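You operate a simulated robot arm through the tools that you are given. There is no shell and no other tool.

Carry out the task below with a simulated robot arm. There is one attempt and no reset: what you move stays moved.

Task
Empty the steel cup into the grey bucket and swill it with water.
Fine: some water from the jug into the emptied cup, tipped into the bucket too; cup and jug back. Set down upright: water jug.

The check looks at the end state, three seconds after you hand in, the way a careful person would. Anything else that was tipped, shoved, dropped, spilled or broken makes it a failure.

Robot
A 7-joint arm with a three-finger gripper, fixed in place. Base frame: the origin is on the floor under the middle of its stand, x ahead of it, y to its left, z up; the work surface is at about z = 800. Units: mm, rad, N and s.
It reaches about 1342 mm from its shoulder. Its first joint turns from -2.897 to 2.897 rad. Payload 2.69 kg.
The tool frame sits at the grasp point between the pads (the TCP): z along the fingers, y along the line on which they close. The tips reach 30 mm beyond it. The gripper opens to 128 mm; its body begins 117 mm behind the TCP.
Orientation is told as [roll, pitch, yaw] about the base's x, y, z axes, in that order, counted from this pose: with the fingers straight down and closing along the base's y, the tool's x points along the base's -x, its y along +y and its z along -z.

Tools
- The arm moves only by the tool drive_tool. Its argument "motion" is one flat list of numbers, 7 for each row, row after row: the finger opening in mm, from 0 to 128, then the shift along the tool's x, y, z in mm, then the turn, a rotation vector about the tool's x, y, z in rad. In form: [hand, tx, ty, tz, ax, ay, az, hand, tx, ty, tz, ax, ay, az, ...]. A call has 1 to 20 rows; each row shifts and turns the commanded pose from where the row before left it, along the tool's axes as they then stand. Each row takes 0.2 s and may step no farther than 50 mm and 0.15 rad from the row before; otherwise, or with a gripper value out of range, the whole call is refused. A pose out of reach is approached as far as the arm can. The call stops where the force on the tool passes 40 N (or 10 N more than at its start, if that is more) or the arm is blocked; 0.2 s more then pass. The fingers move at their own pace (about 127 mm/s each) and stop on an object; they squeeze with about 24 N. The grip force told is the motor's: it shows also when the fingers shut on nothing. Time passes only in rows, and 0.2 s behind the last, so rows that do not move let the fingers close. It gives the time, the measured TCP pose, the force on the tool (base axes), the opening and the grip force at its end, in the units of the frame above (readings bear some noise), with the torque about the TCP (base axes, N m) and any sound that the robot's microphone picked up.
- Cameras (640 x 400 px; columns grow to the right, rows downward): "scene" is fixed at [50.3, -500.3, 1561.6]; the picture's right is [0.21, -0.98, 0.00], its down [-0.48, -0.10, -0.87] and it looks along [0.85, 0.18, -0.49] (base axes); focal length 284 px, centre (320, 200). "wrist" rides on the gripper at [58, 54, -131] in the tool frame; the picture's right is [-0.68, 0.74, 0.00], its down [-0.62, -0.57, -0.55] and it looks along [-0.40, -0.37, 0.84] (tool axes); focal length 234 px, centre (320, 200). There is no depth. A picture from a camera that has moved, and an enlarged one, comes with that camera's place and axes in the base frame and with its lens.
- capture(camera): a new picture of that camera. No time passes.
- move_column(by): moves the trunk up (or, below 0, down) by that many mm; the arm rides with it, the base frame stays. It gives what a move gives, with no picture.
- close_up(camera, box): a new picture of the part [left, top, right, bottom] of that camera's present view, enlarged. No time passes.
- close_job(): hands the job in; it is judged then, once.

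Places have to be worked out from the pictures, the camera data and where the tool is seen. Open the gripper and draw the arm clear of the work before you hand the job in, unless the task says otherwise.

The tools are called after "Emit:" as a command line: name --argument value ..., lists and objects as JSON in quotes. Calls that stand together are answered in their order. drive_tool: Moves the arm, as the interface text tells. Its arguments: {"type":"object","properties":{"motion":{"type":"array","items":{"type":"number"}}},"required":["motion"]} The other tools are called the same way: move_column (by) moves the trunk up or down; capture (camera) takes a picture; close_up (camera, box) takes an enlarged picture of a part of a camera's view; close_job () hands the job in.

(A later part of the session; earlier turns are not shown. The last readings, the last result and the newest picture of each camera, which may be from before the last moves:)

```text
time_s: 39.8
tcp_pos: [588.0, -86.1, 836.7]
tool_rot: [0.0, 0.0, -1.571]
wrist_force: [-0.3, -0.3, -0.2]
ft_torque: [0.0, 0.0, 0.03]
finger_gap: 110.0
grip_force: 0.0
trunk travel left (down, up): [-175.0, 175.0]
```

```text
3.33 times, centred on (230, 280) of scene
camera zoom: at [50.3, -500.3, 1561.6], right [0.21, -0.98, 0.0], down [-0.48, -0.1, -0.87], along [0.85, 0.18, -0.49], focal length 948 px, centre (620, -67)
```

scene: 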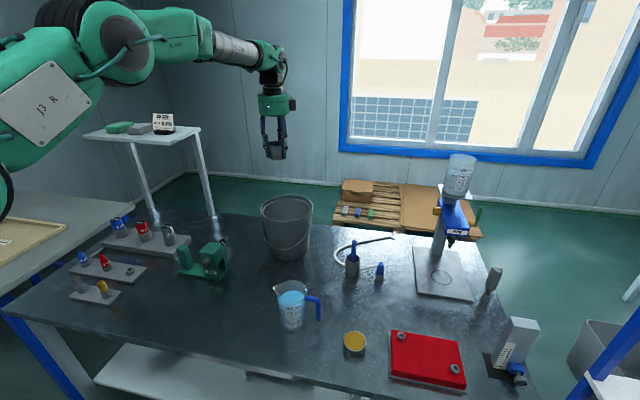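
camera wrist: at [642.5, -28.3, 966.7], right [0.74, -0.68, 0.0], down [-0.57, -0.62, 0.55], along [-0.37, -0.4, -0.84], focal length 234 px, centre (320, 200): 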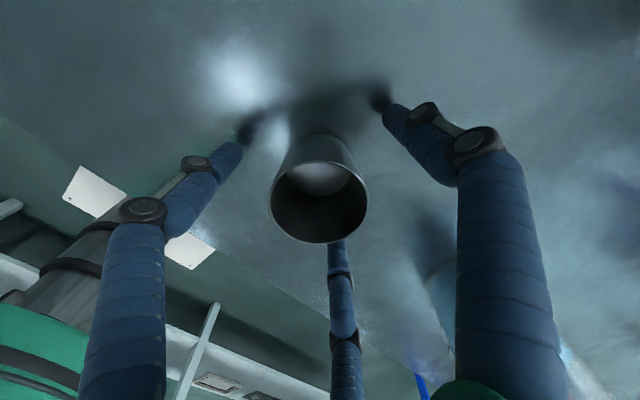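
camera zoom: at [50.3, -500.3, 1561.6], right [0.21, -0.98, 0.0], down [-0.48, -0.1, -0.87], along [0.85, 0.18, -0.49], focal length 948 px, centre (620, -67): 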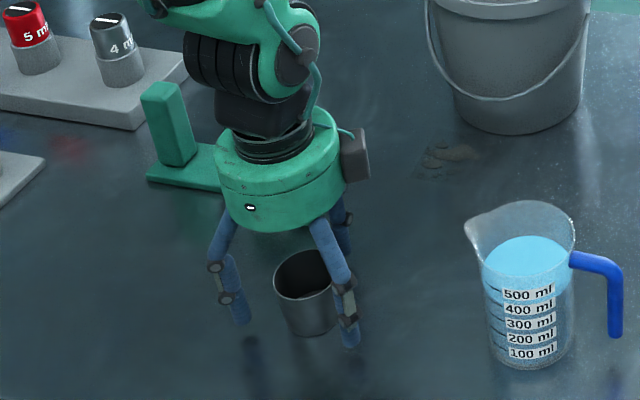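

Cup stands upright. I rise and look into it from above.

Emit:
drive_tool --motion '[110, 0, 0, -15, 0, 0, 0, 110, 0, 0, -30, 0, 0, 0, 110, 0, 0, -40, 0, 0, 0, 110, 0, 0, -40, 0, 0, 0, 110, 0, 0, -45, 0, 0, 0, 110, 0, 0, -45, 0, 0, 0, 110, 0, 0, -45, 0, 0, 0]'

Emit:
close_up --camera "wrist" --box '[276, 75, 356, 140]'

Emit:
close_up --camera "wrist" --box '[360, 140, 460, 260]'

Emit:
capture --camera "wrist"

```text
time_s: 41.4
tcp_pos: [587.6, -85.4, 1094.3]
tool_rot: [0.0, 0.0, -1.571]
wrist_force: [-0.2, -0.1, -0.6]
ft_torque: [0.01, -0.04, 0.02]
finger_gap: 109.8
grip_force: 0.1
trunk travel left (down, up): [-175.0, 175.0]
```

```text
6.15 times, centred on (316, 108) of wrist
camera zoom: at [641.8, -26.8, 1224.1], right [0.74, -0.68, 0.0], down [-0.56, -0.62, 0.55], along [-0.37, -0.4, -0.84], focal length 1441 px, centre (345, 769)
```

zoom: 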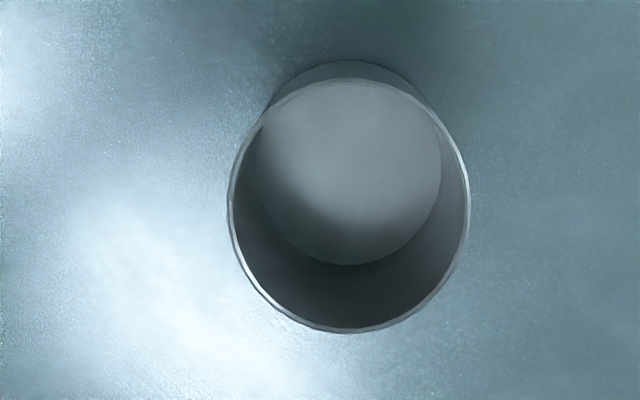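

```text
3.33 times, centred on (410, 200) of wrist
camera zoom: at [641.8, -26.8, 1224.1], right [0.74, -0.68, 0.0], down [-0.56, -0.62, 0.55], along [-0.37, -0.4, -0.84], focal length 781 px, centre (20, 200)
```

zoom: 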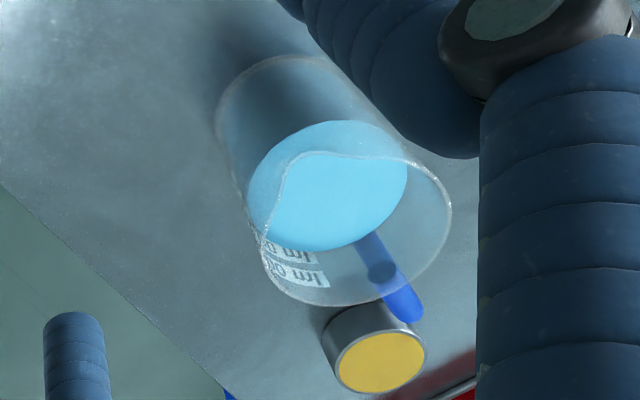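

```text
taken
camera wrist: at [641.8, -26.8, 1224.1], right [0.74, -0.68, 0.0], down [-0.56, -0.62, 0.55], along [-0.37, -0.4, -0.84], focal length 234 px, centre (320, 200)
```

wrist: 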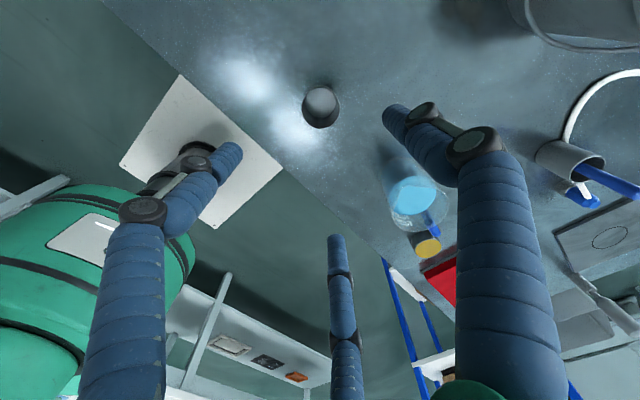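

The cup is empty and near (588,-86). Next I move over the jug to measure it precisely.

Emit:
drive_tool --motion '[128, -20, 1, -3, 0, 0, 0, 128, -35, 2, -3, 0, 0, 0, 128, -35, 2, -3, 0, 0, 0, 128, -35, 2, -3, 0, 0, 0, 128, -35, 2, -3, 0, 0, 0, 128, -35, 2, -3, 0, 0, 0, 128, -20, 1, -3, 0, 0, 0]'

Emit:
capture --camera "wrist"

Emit:
capture --camera "scene"

```text
time_s: 43.0
tcp_pos: [601.7, -299.9, 1114.8]
tool_rot: [0.0, 0.001, -1.571]
wrist_force: [-0.3, 0.6, 0.1]
ft_torque: [0.03, 0.06, -0.02]
finger_gap: 128.1
grip_force: 0.1
trunk travel left (down, up): [-175.0, 175.0]
```

```text
taken
camera wrist: at [655.6, -242.2, 1245.8], right [0.74, -0.68, 0.0], down [-0.56, -0.62, 0.55], along [-0.37, -0.4, -0.84], focal length 234 px, centre (320, 200)
```

wrist: 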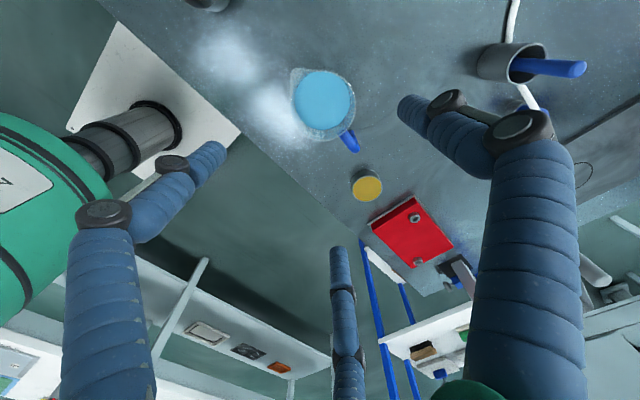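

```text
taken
```

scene: 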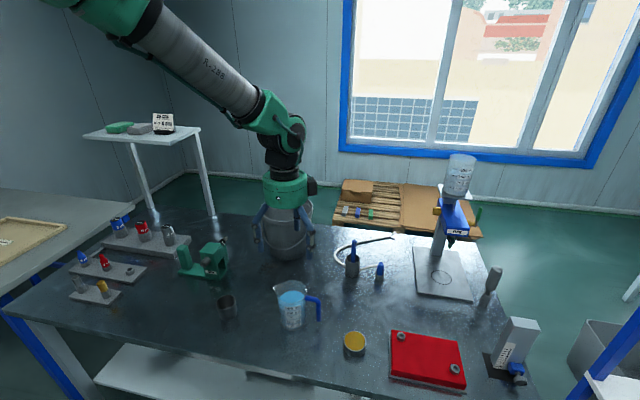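

I zoom in on the jug from above.

Emit:
close_up --camera "wrist" --box '[270, 50, 390, 170]'

Emit:
close_up --camera "scene" --box '[240, 170, 340, 340]'

```text
3.33 times, centred on (330, 110) of wrist
camera zoom: at [655.6, -242.2, 1245.8], right [0.74, -0.68, 0.0], down [-0.56, -0.62, 0.55], along [-0.37, -0.4, -0.84], focal length 781 px, centre (287, 500)
```

zoom: 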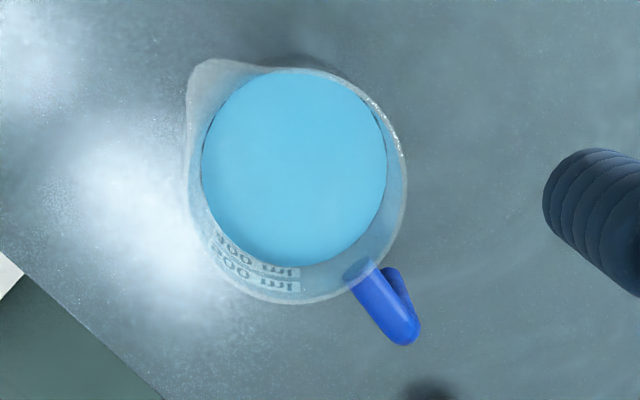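

```text
2.35 times, centred on (290, 255) of scene
camera zoom: at [50.3, -500.3, 1561.6], right [0.21, -0.98, 0.0], down [-0.48, -0.1, -0.87], along [0.85, 0.18, -0.49], focal length 669 px, centre (391, 71)
```

zoom: 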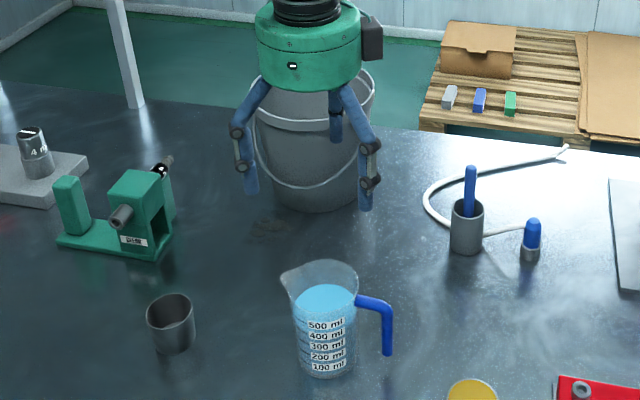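

Combining both views, the jug axis is ≈ (611,-297), rim z ≈ 927, radius ≈ 40, spout toward azimuth ≈ 86° and handle opposite. I centre, yaw 5° more so the fingers straddle spout and handle, and descend to a checking height.

Emit:
drive_tool --motion '[128, 5.2, 10.3, 20, 0, 0, 0, 128, 0, 0, 30, 0, 0, 0.087, 128, 0, 0, 35, 0, 0, 0, 128, 0, 0, 35, 0, 0, 0, 128, 0, 0, 25, 0, 0, 0]'

Emit:
capture --camera "wrist"

Emit:
close_up --camera "scene" --box '[230, 200, 360, 340]'

```text
time_s: 44.2
tcp_pos: [610.7, -295.9, 971.1]
tool_rot: [0.0, 0.0, -1.658]
wrist_force: [-0.8, 0.6, 0.8]
ft_torque: [0.06, 0.05, 0.0]
finger_gap: 128.1
grip_force: 0.1
trunk travel left (down, up): [-175.0, 175.0]
```

```text
taken
camera wrist: at [669.9, -242.1, 1101.6], right [0.68, -0.74, 0.0], down [-0.62, -0.56, 0.55], along [-0.4, -0.37, -0.84], focal length 234 px, centre (320, 200)
```

wrist: 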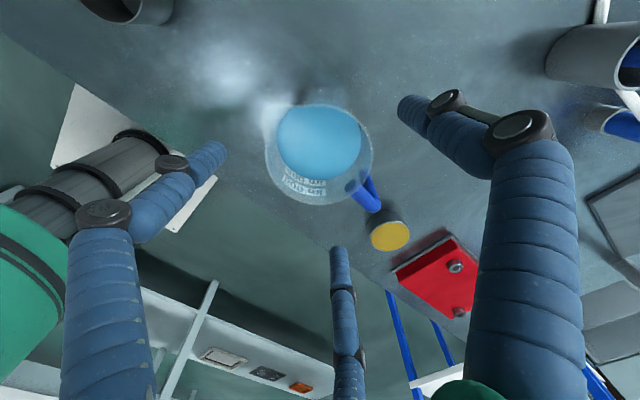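

```text
2.86 times, centred on (295, 270) of scene
camera zoom: at [50.3, -500.3, 1561.6], right [0.21, -0.98, 0.0], down [-0.48, -0.1, -0.87], along [0.85, 0.18, -0.49], focal length 812 px, centre (391, 0)
```

zoom: 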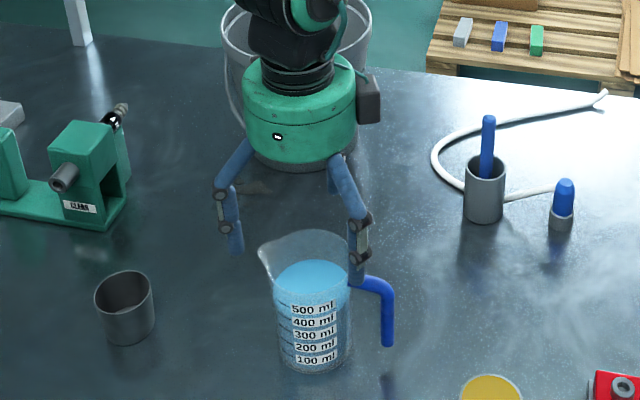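

I zoom in the wrist view to check that the jug is centred between the three fingers.

Emit:
close_up --camera "wrist" --box '[230, 70, 430, 250]'

```text
2.22 times, centred on (330, 160) of wrist
camera zoom: at [669.9, -242.1, 1101.6], right [0.68, -0.74, 0.0], down [-0.62, -0.56, 0.55], along [-0.4, -0.37, -0.84], focal length 520 px, centre (298, 289)
```

zoom: 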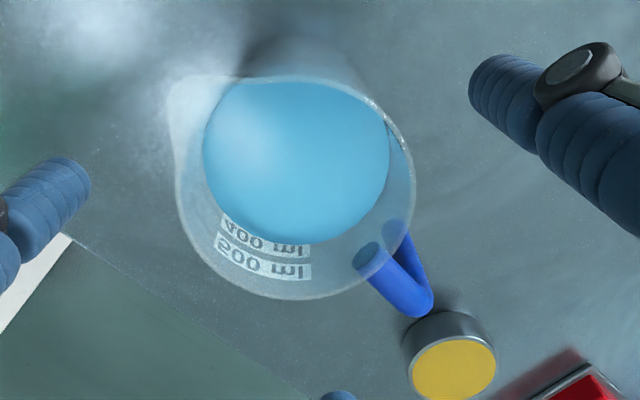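

The jug is within 3 mm of the tool axis. I nudge to centre and descend to z ≈ 868, with the fingers straddling the spout and handle.

Emit:
drive_tool --motion '[128, 2.1, 1.3, 20, 0, 0, 0, 128, 0, 0, 25, 0, 0, 0, 128, 0, 0, 25, 0, 0, 0, 128, 0, 0, 20, 0, 0, 0, 128, 0, 0, 13, 0, 0, 0]'

Emit:
capture --camera "wrist"

Emit:
close_up --camera "scene" --box '[230, 200, 360, 340]'

```text
time_s: 45.4
tcp_pos: [613.3, -294.2, 869.8]
tool_rot: [0.0, 0.0, -1.658]
wrist_force: [-0.3, 0.4, 0.5]
ft_torque: [-0.02, 0.02, -0.01]
finger_gap: 127.9
grip_force: 0.0
trunk travel left (down, up): [-175.0, 175.0]
```

```text
taken
camera wrist: at [671.9, -241.9, 999.3], right [0.68, -0.74, 0.0], down [-0.62, -0.56, 0.55], along [-0.4, -0.37, -0.84], focal length 234 px, centre (320, 200)
```

wrist: 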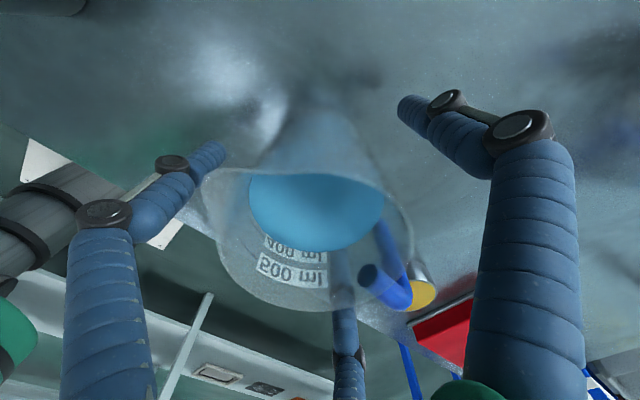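

```text
2.86 times, centred on (295, 270) of scene
camera zoom: at [50.3, -500.3, 1561.6], right [0.21, -0.98, 0.0], down [-0.48, -0.1, -0.87], along [0.85, 0.18, -0.49], focal length 812 px, centre (391, 0)
```

zoom: 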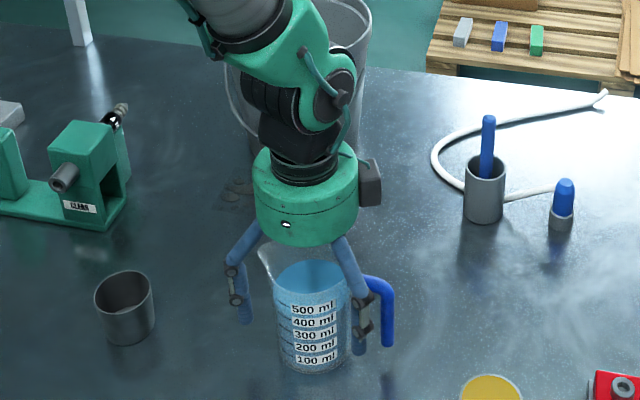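

The fingers are around the jug with the handle free of them. I close gradually.

Emit:
drive_tool --motion '[115, 0, 0, 0, 0, 0, 0, 105, 0, 0, 0, 0, 0, 0, 97, 0, 0, 0, 0, 0, 0, 92, 0, 0, 0, 0, 0, 0, 88, 0, 0, 0, 0, 0, 0, 84, 0, 0, 0, 0, 0, 0, 80, 0, 0, 0, 0, 0, 0, 76, 0, 0, 0, 0, 0, 0, 72, 0, 0, 0, 0, 0, 0, 72, 0, 0, 0, 0, 0, 0]'

Emit:
capture --camera "wrist"

Emit:
close_up --camera "scene" --box '[230, 200, 360, 340]'

```text
time_s: 47.6
tcp_pos: [613.7, -295.6, 870.0]
tool_rot: [-0.001, 0.0, -1.659]
wrist_force: [-1.0, 0.3, 1.2]
ft_torque: [0.1, 0.08, -0.03]
finger_gap: 79.2
grip_force: 23.8
trunk travel left (down, up): [-175.0, 175.0]
```

```text
taken
camera wrist: at [671.8, -241.9, 999.5], right [0.68, -0.74, 0.0], down [-0.62, -0.56, 0.55], along [-0.4, -0.37, -0.84], focal length 234 px, centre (320, 200)
```

wrist: 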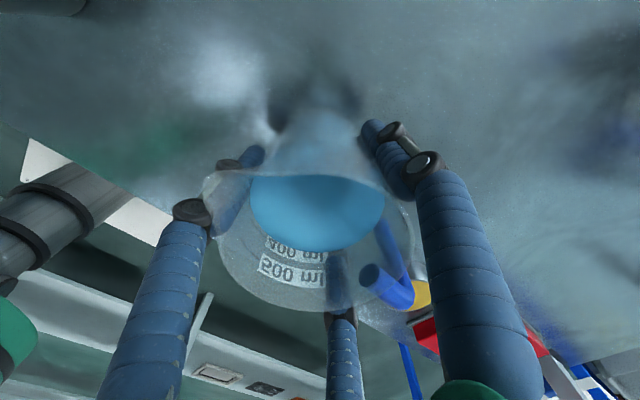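

```text
2.86 times, centred on (295, 270) of scene
camera zoom: at [50.3, -500.3, 1561.6], right [0.21, -0.98, 0.0], down [-0.48, -0.1, -0.87], along [0.85, 0.18, -0.49], focal length 812 px, centre (391, 0)
```

zoom: 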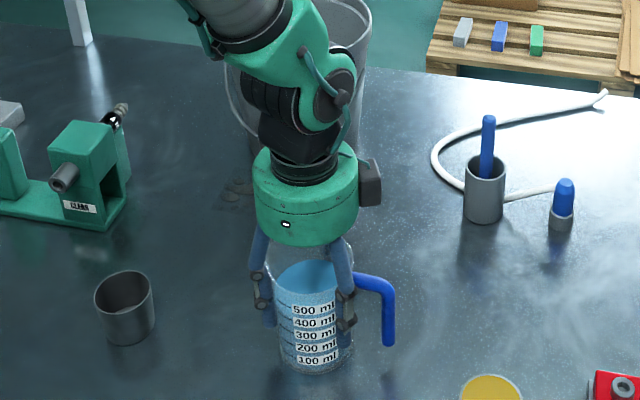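

Gripped at 79 mm with 24 N. I lift a little and check for slip and weight.

Emit:
drive_tool --motion '[70, 0, 0, -3, 0, 0, 0, 70, 0, 0, -7, 0, 0, 0, 70, 0, 0, -10, 0, 0, 0, 70, 0, 0, -10, 0, 0, 0, 70, 0, 0, -10, 0, 0, 0, 70, 0, 0, -5, 0, 0, 0, 70, 0, 0, 0, 0, 0, 0]'

Emit:
capture --camera "wrist"

Emit:
close_up --camera "scene" --box '[230, 200, 360, 340]'

```text
time_s: 49.2
tcp_pos: [612.9, -294.7, 913.7]
tool_rot: [0.0, -0.001, -1.659]
wrist_force: [0.1, -0.2, -5.1]
ft_torque: [0.07, 0.01, -0.01]
finger_gap: 79.3
grip_force: 24.4
trunk travel left (down, up): [-175.0, 175.0]
```

```text
taken
camera wrist: at [671.4, -241.8, 1043.8], right [0.68, -0.74, 0.0], down [-0.62, -0.56, 0.55], along [-0.4, -0.37, -0.84], focal length 234 px, centre (320, 200)
```

wrist: 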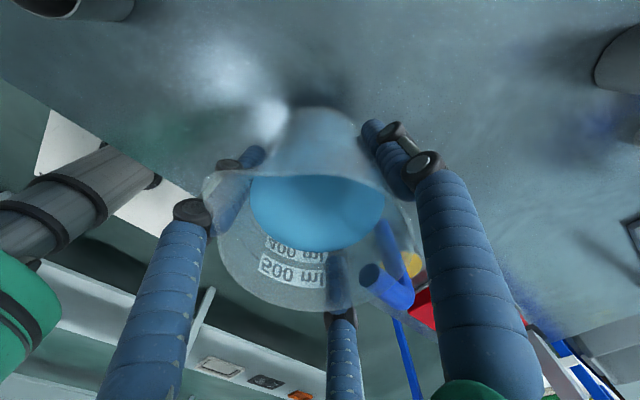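

```text
2.86 times, centred on (295, 270) of scene
camera zoom: at [50.3, -500.3, 1561.6], right [0.21, -0.98, 0.0], down [-0.48, -0.1, -0.87], along [0.85, 0.18, -0.49], focal length 812 px, centre (391, 0)
```

zoom: 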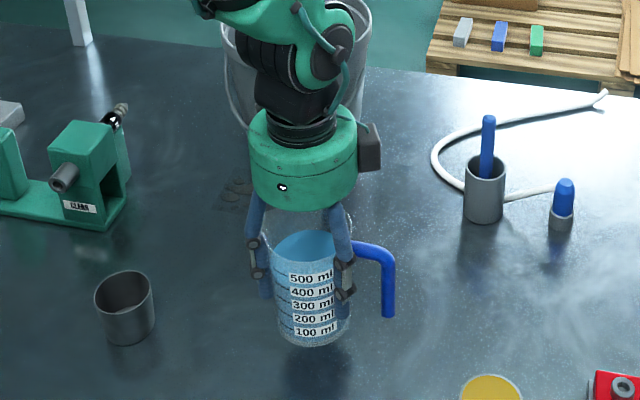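

The jug lifts without slip (about 0.52 kg) and stays upright. From its level (z ≈ 890 when standing, 37 mm below the rim) flow should start near 0.55 rad of tilt. I carry it slowly to the pouring station beside the cup.

Emit:
drive_tool --motion '[70, 3, -1.2, 0, 0, 0, 0, 70, 7, -2.7, 0, 0, 0, 0, 70, 12, -4.5, 0, 0, 0, 0, 70, 14, -5.3, 0, 0, 0, 0, 70, 14, -5.3, 0, 0, 0, 0, 70, 14, -5.3, 0, 0, 0, 0, 70, 14, -5.3, 0, 0, 0, 0, 70, 13, -5, 0, 0, 0, 0, 70, 10.7, -4, 0, 0, 0, 0, 70, 7, -2.6, 0, 0, 0, 0, 70, 3, -1.2, 0, 0, 0, 0, 70, 0, 0, 0, 0, 0, 0, 70, 0, 0, 0, 0, 0, 0]'

Emit:
capture --camera "wrist"

Emit:
close_up --camera "scene" --box '[180, 200, 320, 340]'

```text
time_s: 52.0
tcp_pos: [578.2, -179.9, 912.8]
tool_rot: [-0.001, 0.0, -1.658]
wrist_force: [-1.1, 0.4, -4.7]
ft_torque: [0.1, 0.01, 0.0]
finger_gap: 79.3
grip_force: 23.3
trunk travel left (down, up): [-175.0, 175.0]
```

```text
taken
camera wrist: at [638.0, -126.0, 1043.2], right [0.68, -0.74, 0.0], down [-0.62, -0.56, 0.55], along [-0.4, -0.37, -0.84], focal length 234 px, centre (320, 200)
```

wrist: 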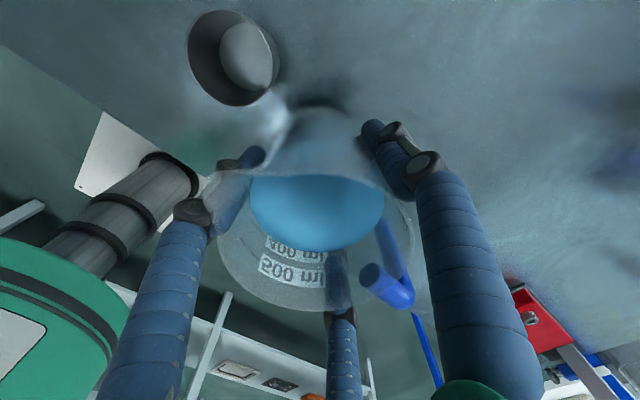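

```text
2.86 times, centred on (250, 270) of scene
camera zoom: at [50.3, -500.3, 1561.6], right [0.21, -0.98, 0.0], down [-0.48, -0.1, -0.87], along [0.85, 0.18, -0.49], focal length 812 px, centre (520, 0)
```

zoom: 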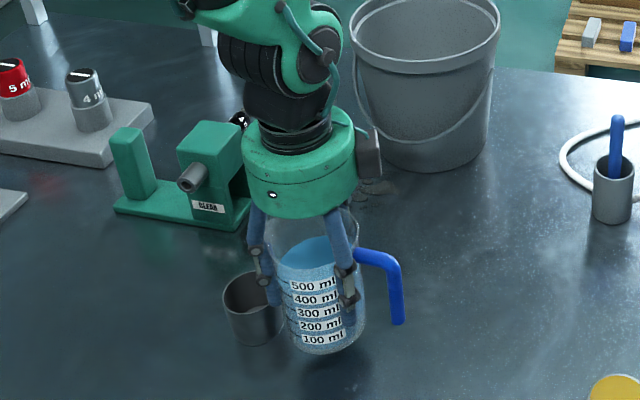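

I zoom to check the spout's line against the cup's centre.

Emit:
close_up --camera "wrist" --box '[170, 0, 330, 220]'

Emit:
close_up --camera "scene" --box '[215, 260, 285, 330]'

```text
1.82 times, centred on (250, 110) of wrist
camera zoom: at [638.0, -126.0, 1043.2], right [0.68, -0.74, 0.0], down [-0.62, -0.56, 0.55], along [-0.4, -0.37, -0.84], focal length 426 px, centre (447, 364)
```

zoom: 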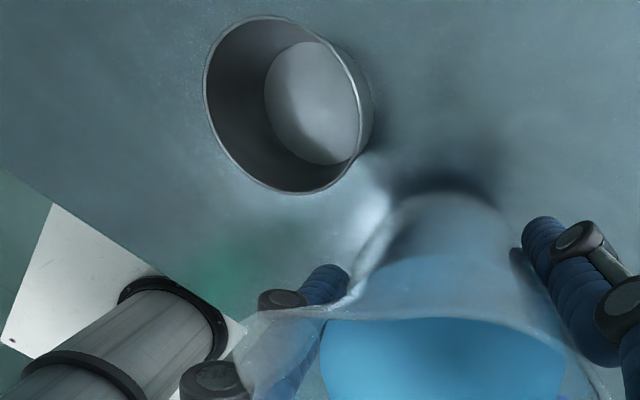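

```text
5.71 times, centred on (250, 295) of scene
camera zoom: at [50.3, -500.3, 1561.6], right [0.21, -0.98, 0.0], down [-0.48, -0.1, -0.87], along [0.85, 0.18, -0.49], focal length 1625 px, centre (720, -343)
```

zoom: 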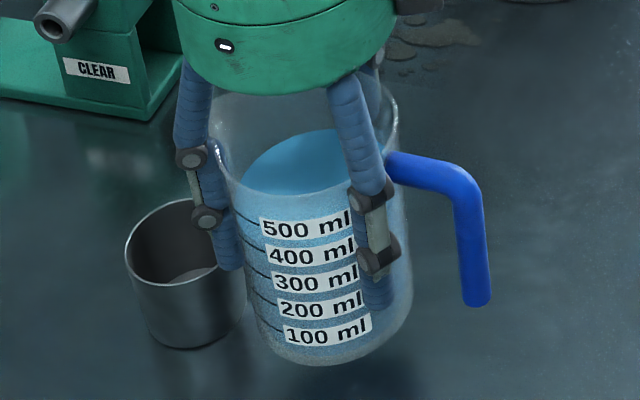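

The spout, once tilted, should sit ≈ 12 mm before the cup's centre and within 2 mm sideways. I lower to z ≈ 890 and tilt to about 0.45 rad, just short of flow.

Emit:
drive_tool --motion '[70, 0, 0, 4, 0, 0, 0, 70, 0, 0, 8, 0, 0, 0, 70, 0, 0, 7, 0, 0, 0, 70, 0, 0, 3.8, 0, 0, 0, 70, 0, 0, 0, 0, -0.03, 0, 70, 0, 0, 0, 0, -0.05, 0, 70, 0, 0, 0, 0, -0.05, 0, 70, 0, 0, 0, 0, -0.05, 0, 70, 0, 0, 0, 0, -0.05, 0, 70, 0, 0, 0, 0, -0.05, 0, 70, 0, 0, 0, 0, -0.05, 0, 70, 0, 0, 0, 0, -0.05, 0, 70, 0, 0, 0, 0, -0.05, 0, 70, 0, 0, 0, 0, -0.02, 0, 70, 0, 0, 0, 0, 0, 0]'

Emit:
capture --camera "wrist"

Emit:
close_up --camera "scene" --box '[180, 200, 320, 340]'

```text
time_s: 55.2
tcp_pos: [579.7, -180.4, 890.8]
tool_rot: [-0.001, -0.45, -1.658]
wrist_force: [-0.9, -0.4, -5.2]
ft_torque: [0.08, -0.04, -0.01]
finger_gap: 79.2
grip_force: 24.2
trunk travel left (down, up): [-175.0, 175.0]
```

```text
taken
camera wrist: at [643.1, -76.1, 982.4], right [0.68, -0.67, 0.29], down [-0.59, -0.27, 0.76], along [-0.43, -0.69, -0.58], focal length 234 px, centre (320, 200)
```

wrist: 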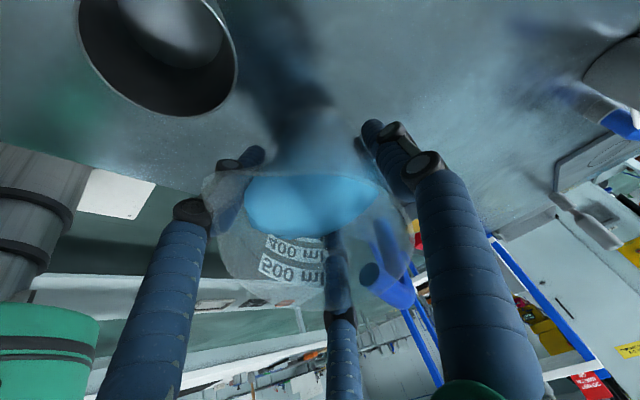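

```text
2.86 times, centred on (250, 270) of scene
camera zoom: at [50.3, -500.3, 1561.6], right [0.21, -0.98, 0.0], down [-0.48, -0.1, -0.87], along [0.85, 0.18, -0.49], focal length 812 px, centre (520, 0)
```

zoom: 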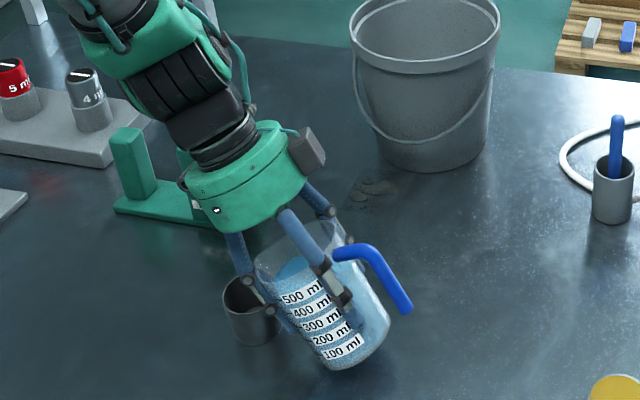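

No flow yet at 0.45 rad, and everything is clear. I zoom in to check the spout over the cup.

Emit:
close_up --camera "wrist" --box '[70, 0, 330, 260]'

Emit:
close_up --camera "scene" --box '[215, 260, 285, 330]'

```text
1.54 times, centred on (200, 130) of wrist
camera zoom: at [643.1, -76.1, 982.4], right [0.68, -0.67, 0.29], down [-0.59, -0.27, 0.76], along [-0.43, -0.69, -0.58], focal length 360 px, centre (505, 308)
```

zoom: 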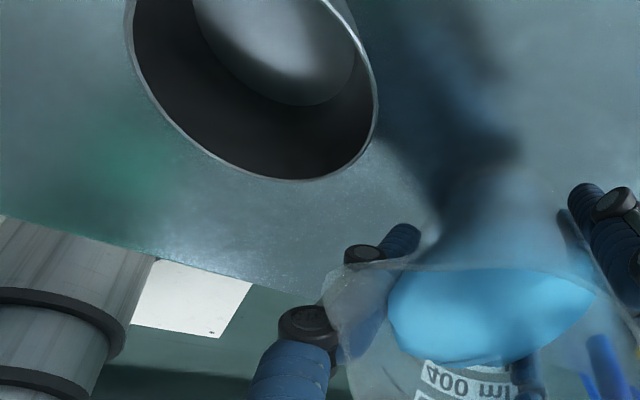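

```text
5.71 times, centred on (250, 295) of scene
camera zoom: at [50.3, -500.3, 1561.6], right [0.21, -0.98, 0.0], down [-0.48, -0.1, -0.87], along [0.85, 0.18, -0.49], focal length 1625 px, centre (720, -343)
```

zoom: 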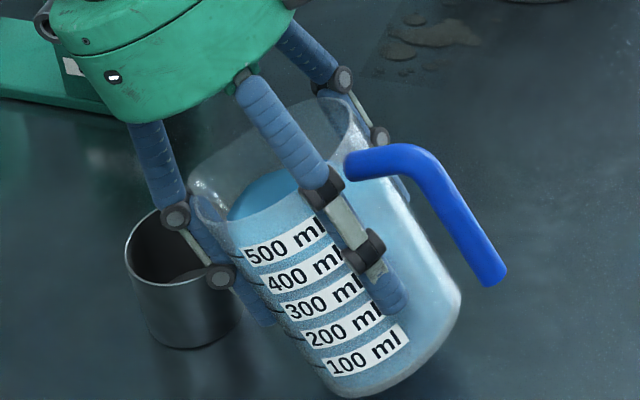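

The spout tip is at ≈ (586,-102), z ≈ 917, over the near half of the cup. I tilt on in small steps to 0.58 rad and watch for the stream.

Emit:
drive_tool --motion '[70, 0, 0, 0, 0, -0.03, 0, 70, 0, 0, 0, 0, -0.04, 0, 70, 0, 0, 0, 0, -0.03, 0, 70, 0, 0, 0, 0, -0.03, 0, 70, 0, 0, 0, 0, 0, 0]'

Emit:
capture --camera "wrist"

Emit:
close_up --camera "scene" --box '[215, 260, 285, 330]'

```text
time_s: 56.4
tcp_pos: [579.4, -179.8, 890.8]
tool_rot: [0.001, -0.58, -1.656]
wrist_force: [0.0, 0.0, -5.2]
ft_torque: [0.07, 0.0, 0.0]
finger_gap: 79.1
grip_force: 24.1
trunk travel left (down, up): [-175.0, 175.0]
```

```text
taken
camera wrist: at [643.0, -64.3, 967.9], right [0.69, -0.63, 0.37], down [-0.58, -0.16, 0.8], along [-0.44, -0.76, -0.48], focal length 234 px, centre (320, 200)
```

wrist: 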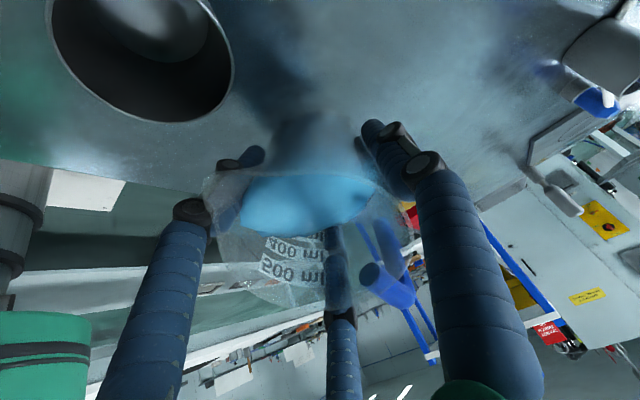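

```text
5.71 times, centred on (250, 295) of scene
camera zoom: at [50.3, -500.3, 1561.6], right [0.21, -0.98, 0.0], down [-0.48, -0.1, -0.87], along [0.85, 0.18, -0.49], focal length 1625 px, centre (720, -343)
```

zoom: 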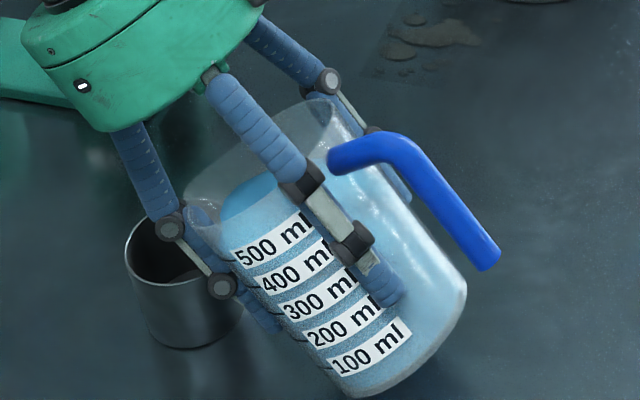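

Still no flow at 0.58 rad, with water approaching the lip. I continue in small steps.

Emit:
drive_tool --motion '[70, 0, 0, 0, 0, -0.03, 0, 70, 0, 0, 0, 0, -0.03, 0, 70, 0, 0, 0, 0, -0.02, 0, 70, 0, 0, 0, 0, 0, 0]'

Emit:
capture --camera "wrist"

Emit:
close_up --camera "scene" --box '[215, 260, 285, 330]'

```text
time_s: 57.4
tcp_pos: [578.7, -179.3, 890.8]
tool_rot: [0.0, -0.66, -1.657]
wrist_force: [-0.1, 0.6, -4.3]
ft_torque: [0.09, 0.02, -0.01]
finger_gap: 79.1
grip_force: 24.4
trunk travel left (down, up): [-175.0, 175.0]
```

```text
taken
camera wrist: at [643.8, -58.5, 957.8], right [0.69, -0.6, 0.41], down [-0.58, -0.1, 0.81], along [-0.44, -0.8, -0.41], focal length 234 px, centre (320, 200)
```

wrist: 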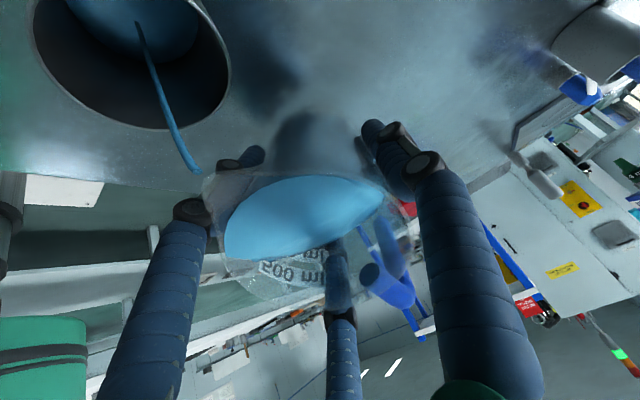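

```text
5.71 times, centred on (250, 295) of scene
camera zoom: at [50.3, -500.3, 1561.6], right [0.21, -0.98, 0.0], down [-0.48, -0.1, -0.87], along [0.85, 0.18, -0.49], focal length 1625 px, centre (720, -343)
```

zoom: 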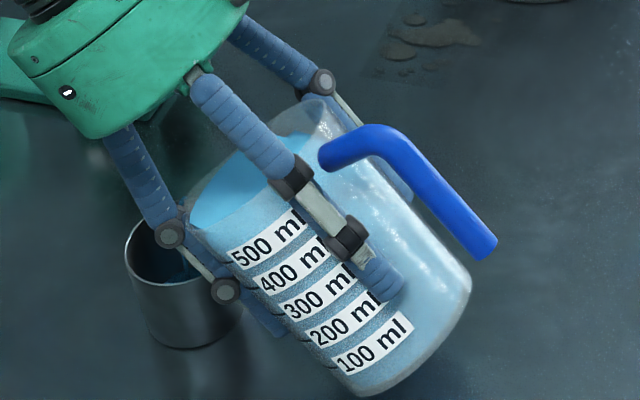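

The stream falls right into the cup. I hold for a moment and check the level.

Emit:
drive_tool --motion '[70, 0, 0, 0, 0, 0, 0]'

Emit:
close_up --camera "wrist" --box '[20, 0, 260, 210]'

Emit:
close_up --camera "scene" --box '[215, 260, 285, 330]'

```text
time_s: 57.8
tcp_pos: [578.7, -179.8, 891.3]
tool_rot: [0.001, -0.662, -1.656]
wrist_force: [0.2, 0.4, -4.8]
ft_torque: [0.1, 0.0, 0.03]
finger_gap: 79.0
grip_force: 24.0
trunk travel left (down, up): [-175.0, 175.0]
```

```text
1.90 times, centred on (140, 105) of wrist
camera zoom: at [643.7, -58.5, 957.8], right [0.69, -0.6, 0.41], down [-0.58, -0.1, 0.81], along [-0.44, -0.8, -0.41], focal length 446 px, centre (663, 381)
```

zoom: 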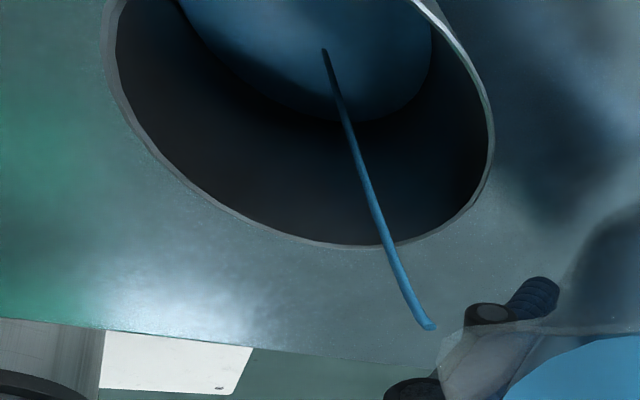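

```text
5.71 times, centred on (250, 295) of scene
camera zoom: at [50.3, -500.3, 1561.6], right [0.21, -0.98, 0.0], down [-0.48, -0.1, -0.87], along [0.85, 0.18, -0.49], focal length 1625 px, centre (720, -343)
```

zoom: 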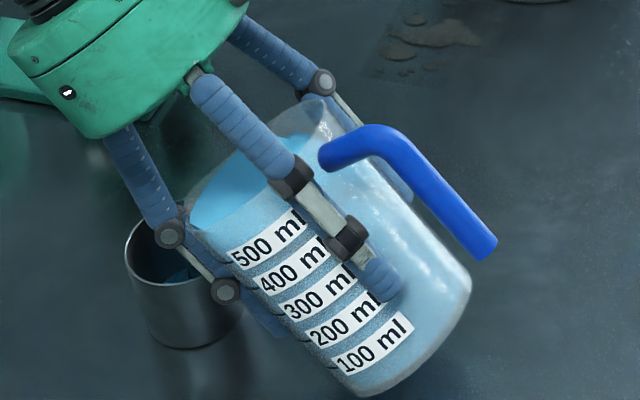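

The flow is thin and well centred, with a shallow pool in the cup. I hold about a second longer.

Emit:
drive_tool --motion '[70, 0, 0, 0, 0, 0, 0, 70, 0, 0, 0, 0, 0, 0, 70, 0, 0, 0, 0, 0, 0, 70, 0, 0, 0, 0, 0, 0]'

Emit:
close_up --camera "wrist" --box '[20, 0, 260, 210]'

Emit:
close_up --camera "scene" --box '[215, 260, 285, 330]'

```text
time_s: 58.8
tcp_pos: [578.7, -179.3, 891.5]
tool_rot: [0.001, -0.661, -1.656]
wrist_force: [0.0, -0.6, -5.1]
ft_torque: [0.09, -0.01, 0.0]
finger_gap: 79.0
grip_force: 24.0
trunk travel left (down, up): [-175.0, 175.0]
```

```text
1.90 times, centred on (140, 105) of wrist
camera zoom: at [643.7, -58.5, 957.7], right [0.69, -0.6, 0.41], down [-0.58, -0.1, 0.81], along [-0.44, -0.8, -0.41], focal length 446 px, centre (663, 381)
```

zoom: 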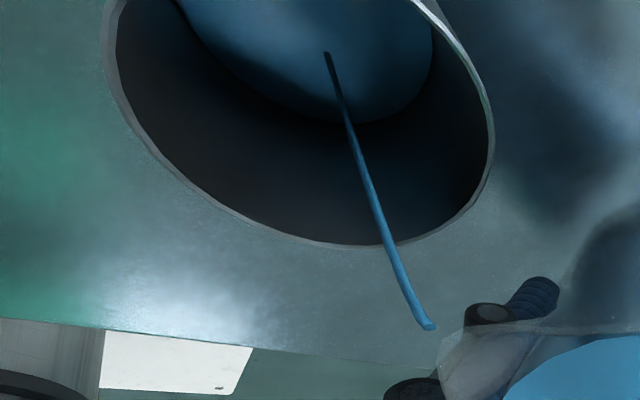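

```text
5.71 times, centred on (250, 295) of scene
camera zoom: at [50.3, -500.3, 1561.6], right [0.21, -0.98, 0.0], down [-0.48, -0.1, -0.87], along [0.85, 0.18, -0.49], focal length 1625 px, centre (720, -343)
```

zoom: 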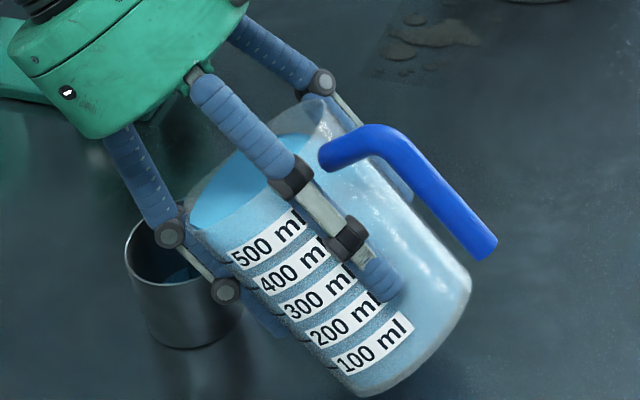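

The flow is now just a trickle. I tilt 0.04 rad more for a somewhat fuller rinse.

Emit:
drive_tool --motion '[70, 0, 0, 0, 0, -0.02, 0, 70, 0, 0, 0, 0, -0.02, 0, 70, 0, 0, 0, 0, 0, 0, 70, 0, 0, 0, 0, 0, 0]'

Emit:
close_up --camera "wrist" --box '[20, 0, 260, 210]'

Emit:
close_up --camera "scene" --box '[215, 260, 285, 330]'

```text
time_s: 59.8
tcp_pos: [579.6, -180.6, 891.5]
tool_rot: [0.001, -0.7, -1.657]
wrist_force: [0.5, -0.3, -3.5]
ft_torque: [0.1, -0.01, 0.01]
finger_gap: 79.1
grip_force: 23.9
trunk travel left (down, up): [-175.0, 175.0]
```

```text
1.90 times, centred on (140, 105) of wrist
camera zoom: at [644.0, -56.6, 952.6], right [0.69, -0.58, 0.44], down [-0.57, -0.07, 0.82], along [-0.44, -0.81, -0.38], focal length 446 px, centre (663, 381)
```

zoom: 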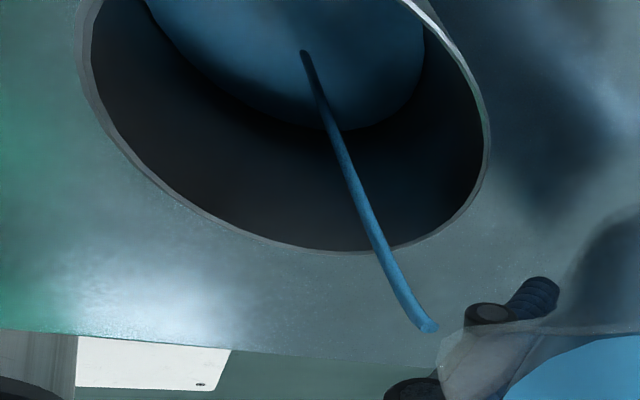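

```text
5.71 times, centred on (250, 295) of scene
camera zoom: at [50.3, -500.3, 1561.6], right [0.21, -0.98, 0.0], down [-0.48, -0.1, -0.87], along [0.85, 0.18, -0.49], focal length 1625 px, centre (720, -343)
```

zoom: 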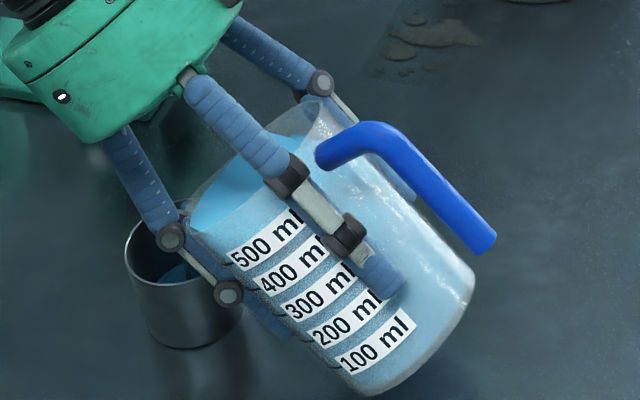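

The pool is growing. I hold about 1.2 s more and then check the level.

Emit:
drive_tool --motion '[70, 0, 0, 0, 0, -0.02, 0, 70, 0, 0, 0, 0, 0, 0, 70, 0, 0, 0, 0, 0, 0, 70, 0, 0, 0, 0, 0, 0, 70, 0, 0, 0, 0, 0, 0]'

Emit:
close_up --camera "wrist" --box '[20, 0, 260, 210]'

Emit:
close_up --camera "scene" --box '[215, 260, 285, 330]'

```text
time_s: 61.0
tcp_pos: [579.0, -180.0, 890.2]
tool_rot: [0.001, -0.72, -1.656]
wrist_force: [0.3, -0.6, -5.2]
ft_torque: [0.11, -0.02, 0.0]
finger_gap: 79.2
grip_force: 24.2
trunk travel left (down, up): [-175.0, 175.0]
```

```text
1.90 times, centred on (140, 105) of wrist
camera zoom: at [644.7, -55.0, 950.0], right [0.69, -0.57, 0.45], down [-0.57, -0.05, 0.82], along [-0.44, -0.82, -0.36], focal length 446 px, centre (663, 381)
```

zoom: 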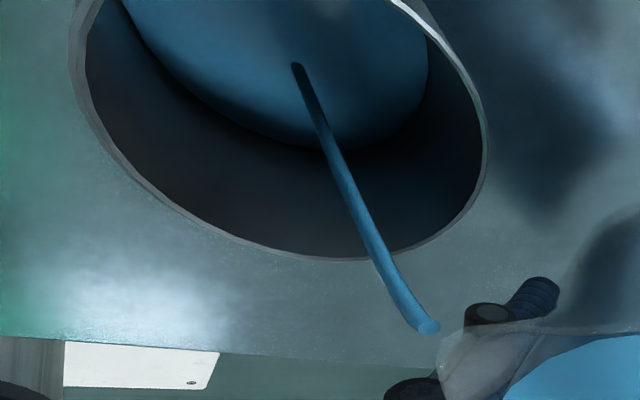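

```text
5.71 times, centred on (250, 295) of scene
camera zoom: at [50.3, -500.3, 1561.6], right [0.21, -0.98, 0.0], down [-0.48, -0.1, -0.87], along [0.85, 0.18, -0.49], focal length 1625 px, centre (720, -343)
```

zoom: 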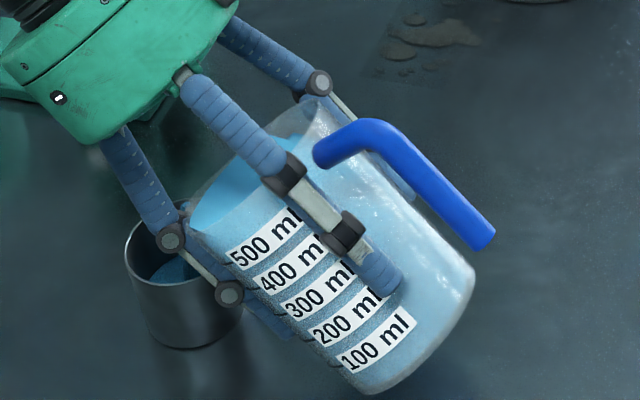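

The cup is roughly a third to half full, enough for rinsing. I tilt the jug back upright.

Emit:
drive_tool --motion '[70, 0, 0, 0, 0, 0.06, 0, 70, 0, 0, 0, 0, 0.09, 0, 70, 0, 0, 0, 0, 0.09, 0, 70, 0, 0, 0, 0, 0.08, 0, 70, 0, 0, 0, 0, 0.08, 0, 70, 0, 0, 0, 0, 0.08, 0, 70, 0, 0, 0, 0, 0.08, 0, 70, 0, 0, 0, 0, 0.07, 0, 70, 0, 0, 0, 0, 0.05, 0, 70, 0, 0, 0, 0, 0.03, 0, 70, 0, 0, 0, 0, 0.01, 0, 70, 0, 0, -5, 0, 0, 0, 70, 0, 0, -10, 0, 0, 0, 70, 0, 0, -10, 0, 0, 0, 70, 0, 0, -5, 0, 0, 0, 70, 0, 0, 0, 0, 0, 0]'

Emit:
capture --camera "wrist"

Emit:
close_up --camera "scene" --box '[180, 200, 320, 340]'

```text
time_s: 64.4
tcp_pos: [578.5, -180.0, 920.5]
tool_rot: [0.0, -0.001, -1.657]
wrist_force: [0.1, -0.7, -4.6]
ft_torque: [0.07, -0.01, 0.01]
finger_gap: 79.1
grip_force: 24.0
trunk travel left (down, up): [-175.0, 175.0]
```

```text
taken
camera wrist: at [637.1, -125.9, 1050.9], right [0.68, -0.74, 0.0], down [-0.62, -0.56, 0.55], along [-0.41, -0.37, -0.84], focal length 234 px, centre (320, 200)
```

wrist: 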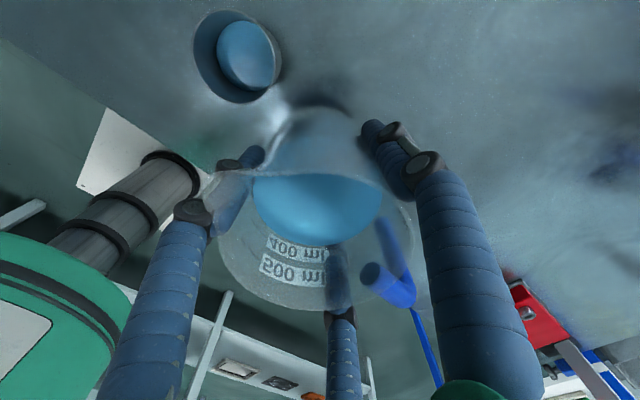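

```text
2.86 times, centred on (250, 270) of scene
camera zoom: at [50.3, -500.3, 1561.6], right [0.21, -0.98, 0.0], down [-0.48, -0.1, -0.87], along [0.85, 0.18, -0.49], focal length 812 px, centre (520, 0)
```

zoom: 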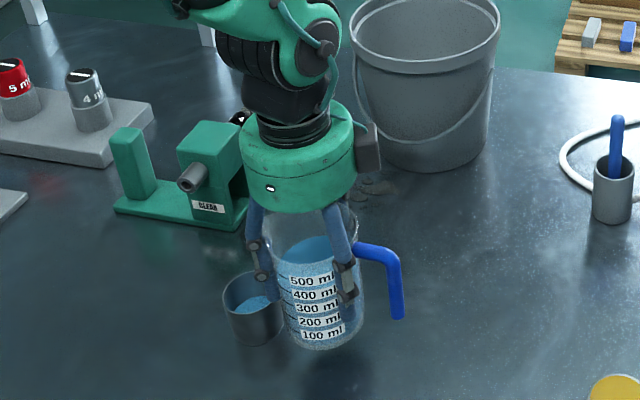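

No spill is visible and the cup holds water. I carry the jug slowly back to its original spot.

Emit:
drive_tool --motion '[70, -3, 1.2, 0, 0, 0, 0, 70, -7, 2.7, 0, 0, 0, 0, 70, -12, 4.5, 0, 0, 0, 0, 70, -14, 5.3, 0, 0, 0, 0, 70, -14, 5.3, 0, 0, 0, 0, 70, -14, 5.3, 0, 0, 0, 0, 70, -14, 5.3, 0, 0, 0, 0, 70, -13, 5, 0, 0, 0, 0, 70, -10.7, 4, 0, 0, 0, 0, 70, -7, 2.6, 0, 0, 0, 0, 70, -3, 1.2, 0, 0, 0, 0, 70, 0, 0, 0, 0, 0, 0]'

Emit:
drive_tool --motion '[70, 0, 0, 5, 0, 0, 0, 70, 0, 0, 10, 0, 0, 0, 70, 0, 0, 10, 0, 0, 0, 70, 0, 0, 10, 0, 0, 0, 70, 0, 0, 6, 0, 0, 0, 70, 0, 0, 4, 0, 0, 0, 70, 0, 0, 2, 0, 0, 0, 70, 0, 0, 0, 0, 0, 0]'

Emit:
close_up --camera "scene" --box '[230, 200, 360, 340]'

```text
time_s: 67.0
tcp_pos: [612.3, -296.0, 920.8]
tool_rot: [-0.001, -0.001, -1.659]
wrist_force: [0.0, -0.1, -4.1]
ft_torque: [0.06, -0.03, 0.01]
finger_gap: 79.1
grip_force: 23.6
trunk travel left (down, up): [-175.0, 175.0]
```

```text
time_s: 68.8
tcp_pos: [613.1, -295.9, 874.0]
tool_rot: [0.0, 0.0, -1.658]
wrist_force: [0.1, 0.3, -4.1]
ft_torque: [0.05, -0.02, 0.02]
finger_gap: 79.0
grip_force: 24.0
trunk travel left (down, up): [-175.0, 175.0]
```

```text
2.86 times, centred on (295, 270) of scene
camera zoom: at [50.3, -500.3, 1561.6], right [0.21, -0.98, 0.0], down [-0.48, -0.1, -0.87], along [0.85, 0.18, -0.49], focal length 812 px, centre (391, 0)
```

zoom: 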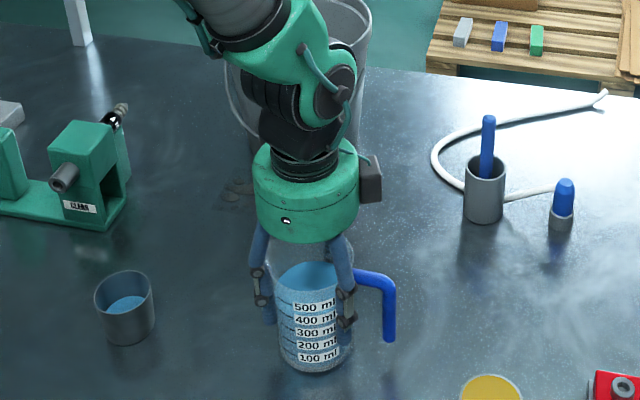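

The jug hangs about 5 mm above the table at its old spot. I ease it down in small steps and watch the force.

Emit:
drive_tool --motion '[70, 0, 0, 2, 0, 0, 0, 70, 0, 0, 1.5, 0, 0, 0, 70, 0, 0, 1, 0, 0, 0, 70, 0, 0, 0, 0, 0, 0]'

```text
time_s: 69.8
tcp_pos: [613.0, -295.8, 870.6]
tool_rot: [0.0, 0.0, -1.658]
wrist_force: [-0.6, -3.0, 3.3]
ft_torque: [-0.07, 0.15, 0.03]
finger_gap: 79.2
grip_force: 23.4
trunk travel left (down, up): [-175.0, 175.0]
```

Force shows the jug is standing. I release it slowly.

Emit:
drive_tool --motion '[79, 0, 0, 0, 0, 0, 0, 82, 0, 0, 0, 0, 0, 0, 85, 0, 0, 0, 0, 0, 0, 90, 0, 0, 0, 0, 0, 0, 100, 0, 0, 0, 0, 0, 0, 115, 0, 0, 0, 0, 0, 0, 128, 0, 0, 0, 0, 0, 0, 128, 0, 0, 0, 0, 0, 0]'

Emit:
capture --camera "wrist"

Emit:
close_up --camera "scene" --box '[230, 200, 360, 340]'

```text
time_s: 71.6
tcp_pos: [612.6, -295.3, 869.9]
tool_rot: [0.0, 0.001, -1.657]
wrist_force: [0.0, -0.2, 0.4]
ft_torque: [0.01, -0.02, 0.01]
finger_gap: 128.0
grip_force: 0.0
trunk travel left (down, up): [-175.0, 175.0]
```

```text
taken
camera wrist: at [671.2, -241.3, 999.5], right [0.68, -0.74, 0.0], down [-0.62, -0.56, 0.55], along [-0.4, -0.37, -0.84], focal length 234 px, centre (320, 200)
```

wrist: 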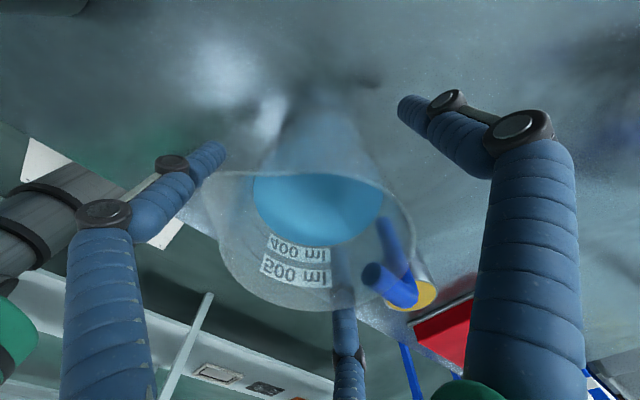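

```text
2.86 times, centred on (295, 270) of scene
camera zoom: at [50.3, -500.3, 1561.6], right [0.21, -0.98, 0.0], down [-0.48, -0.1, -0.87], along [0.85, 0.18, -0.49], focal length 812 px, centre (391, 0)
```

zoom: 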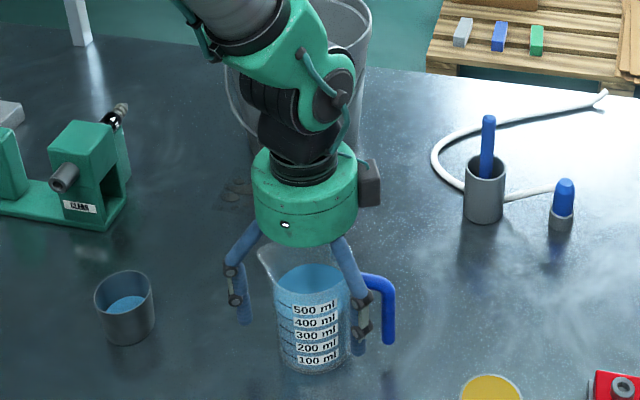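

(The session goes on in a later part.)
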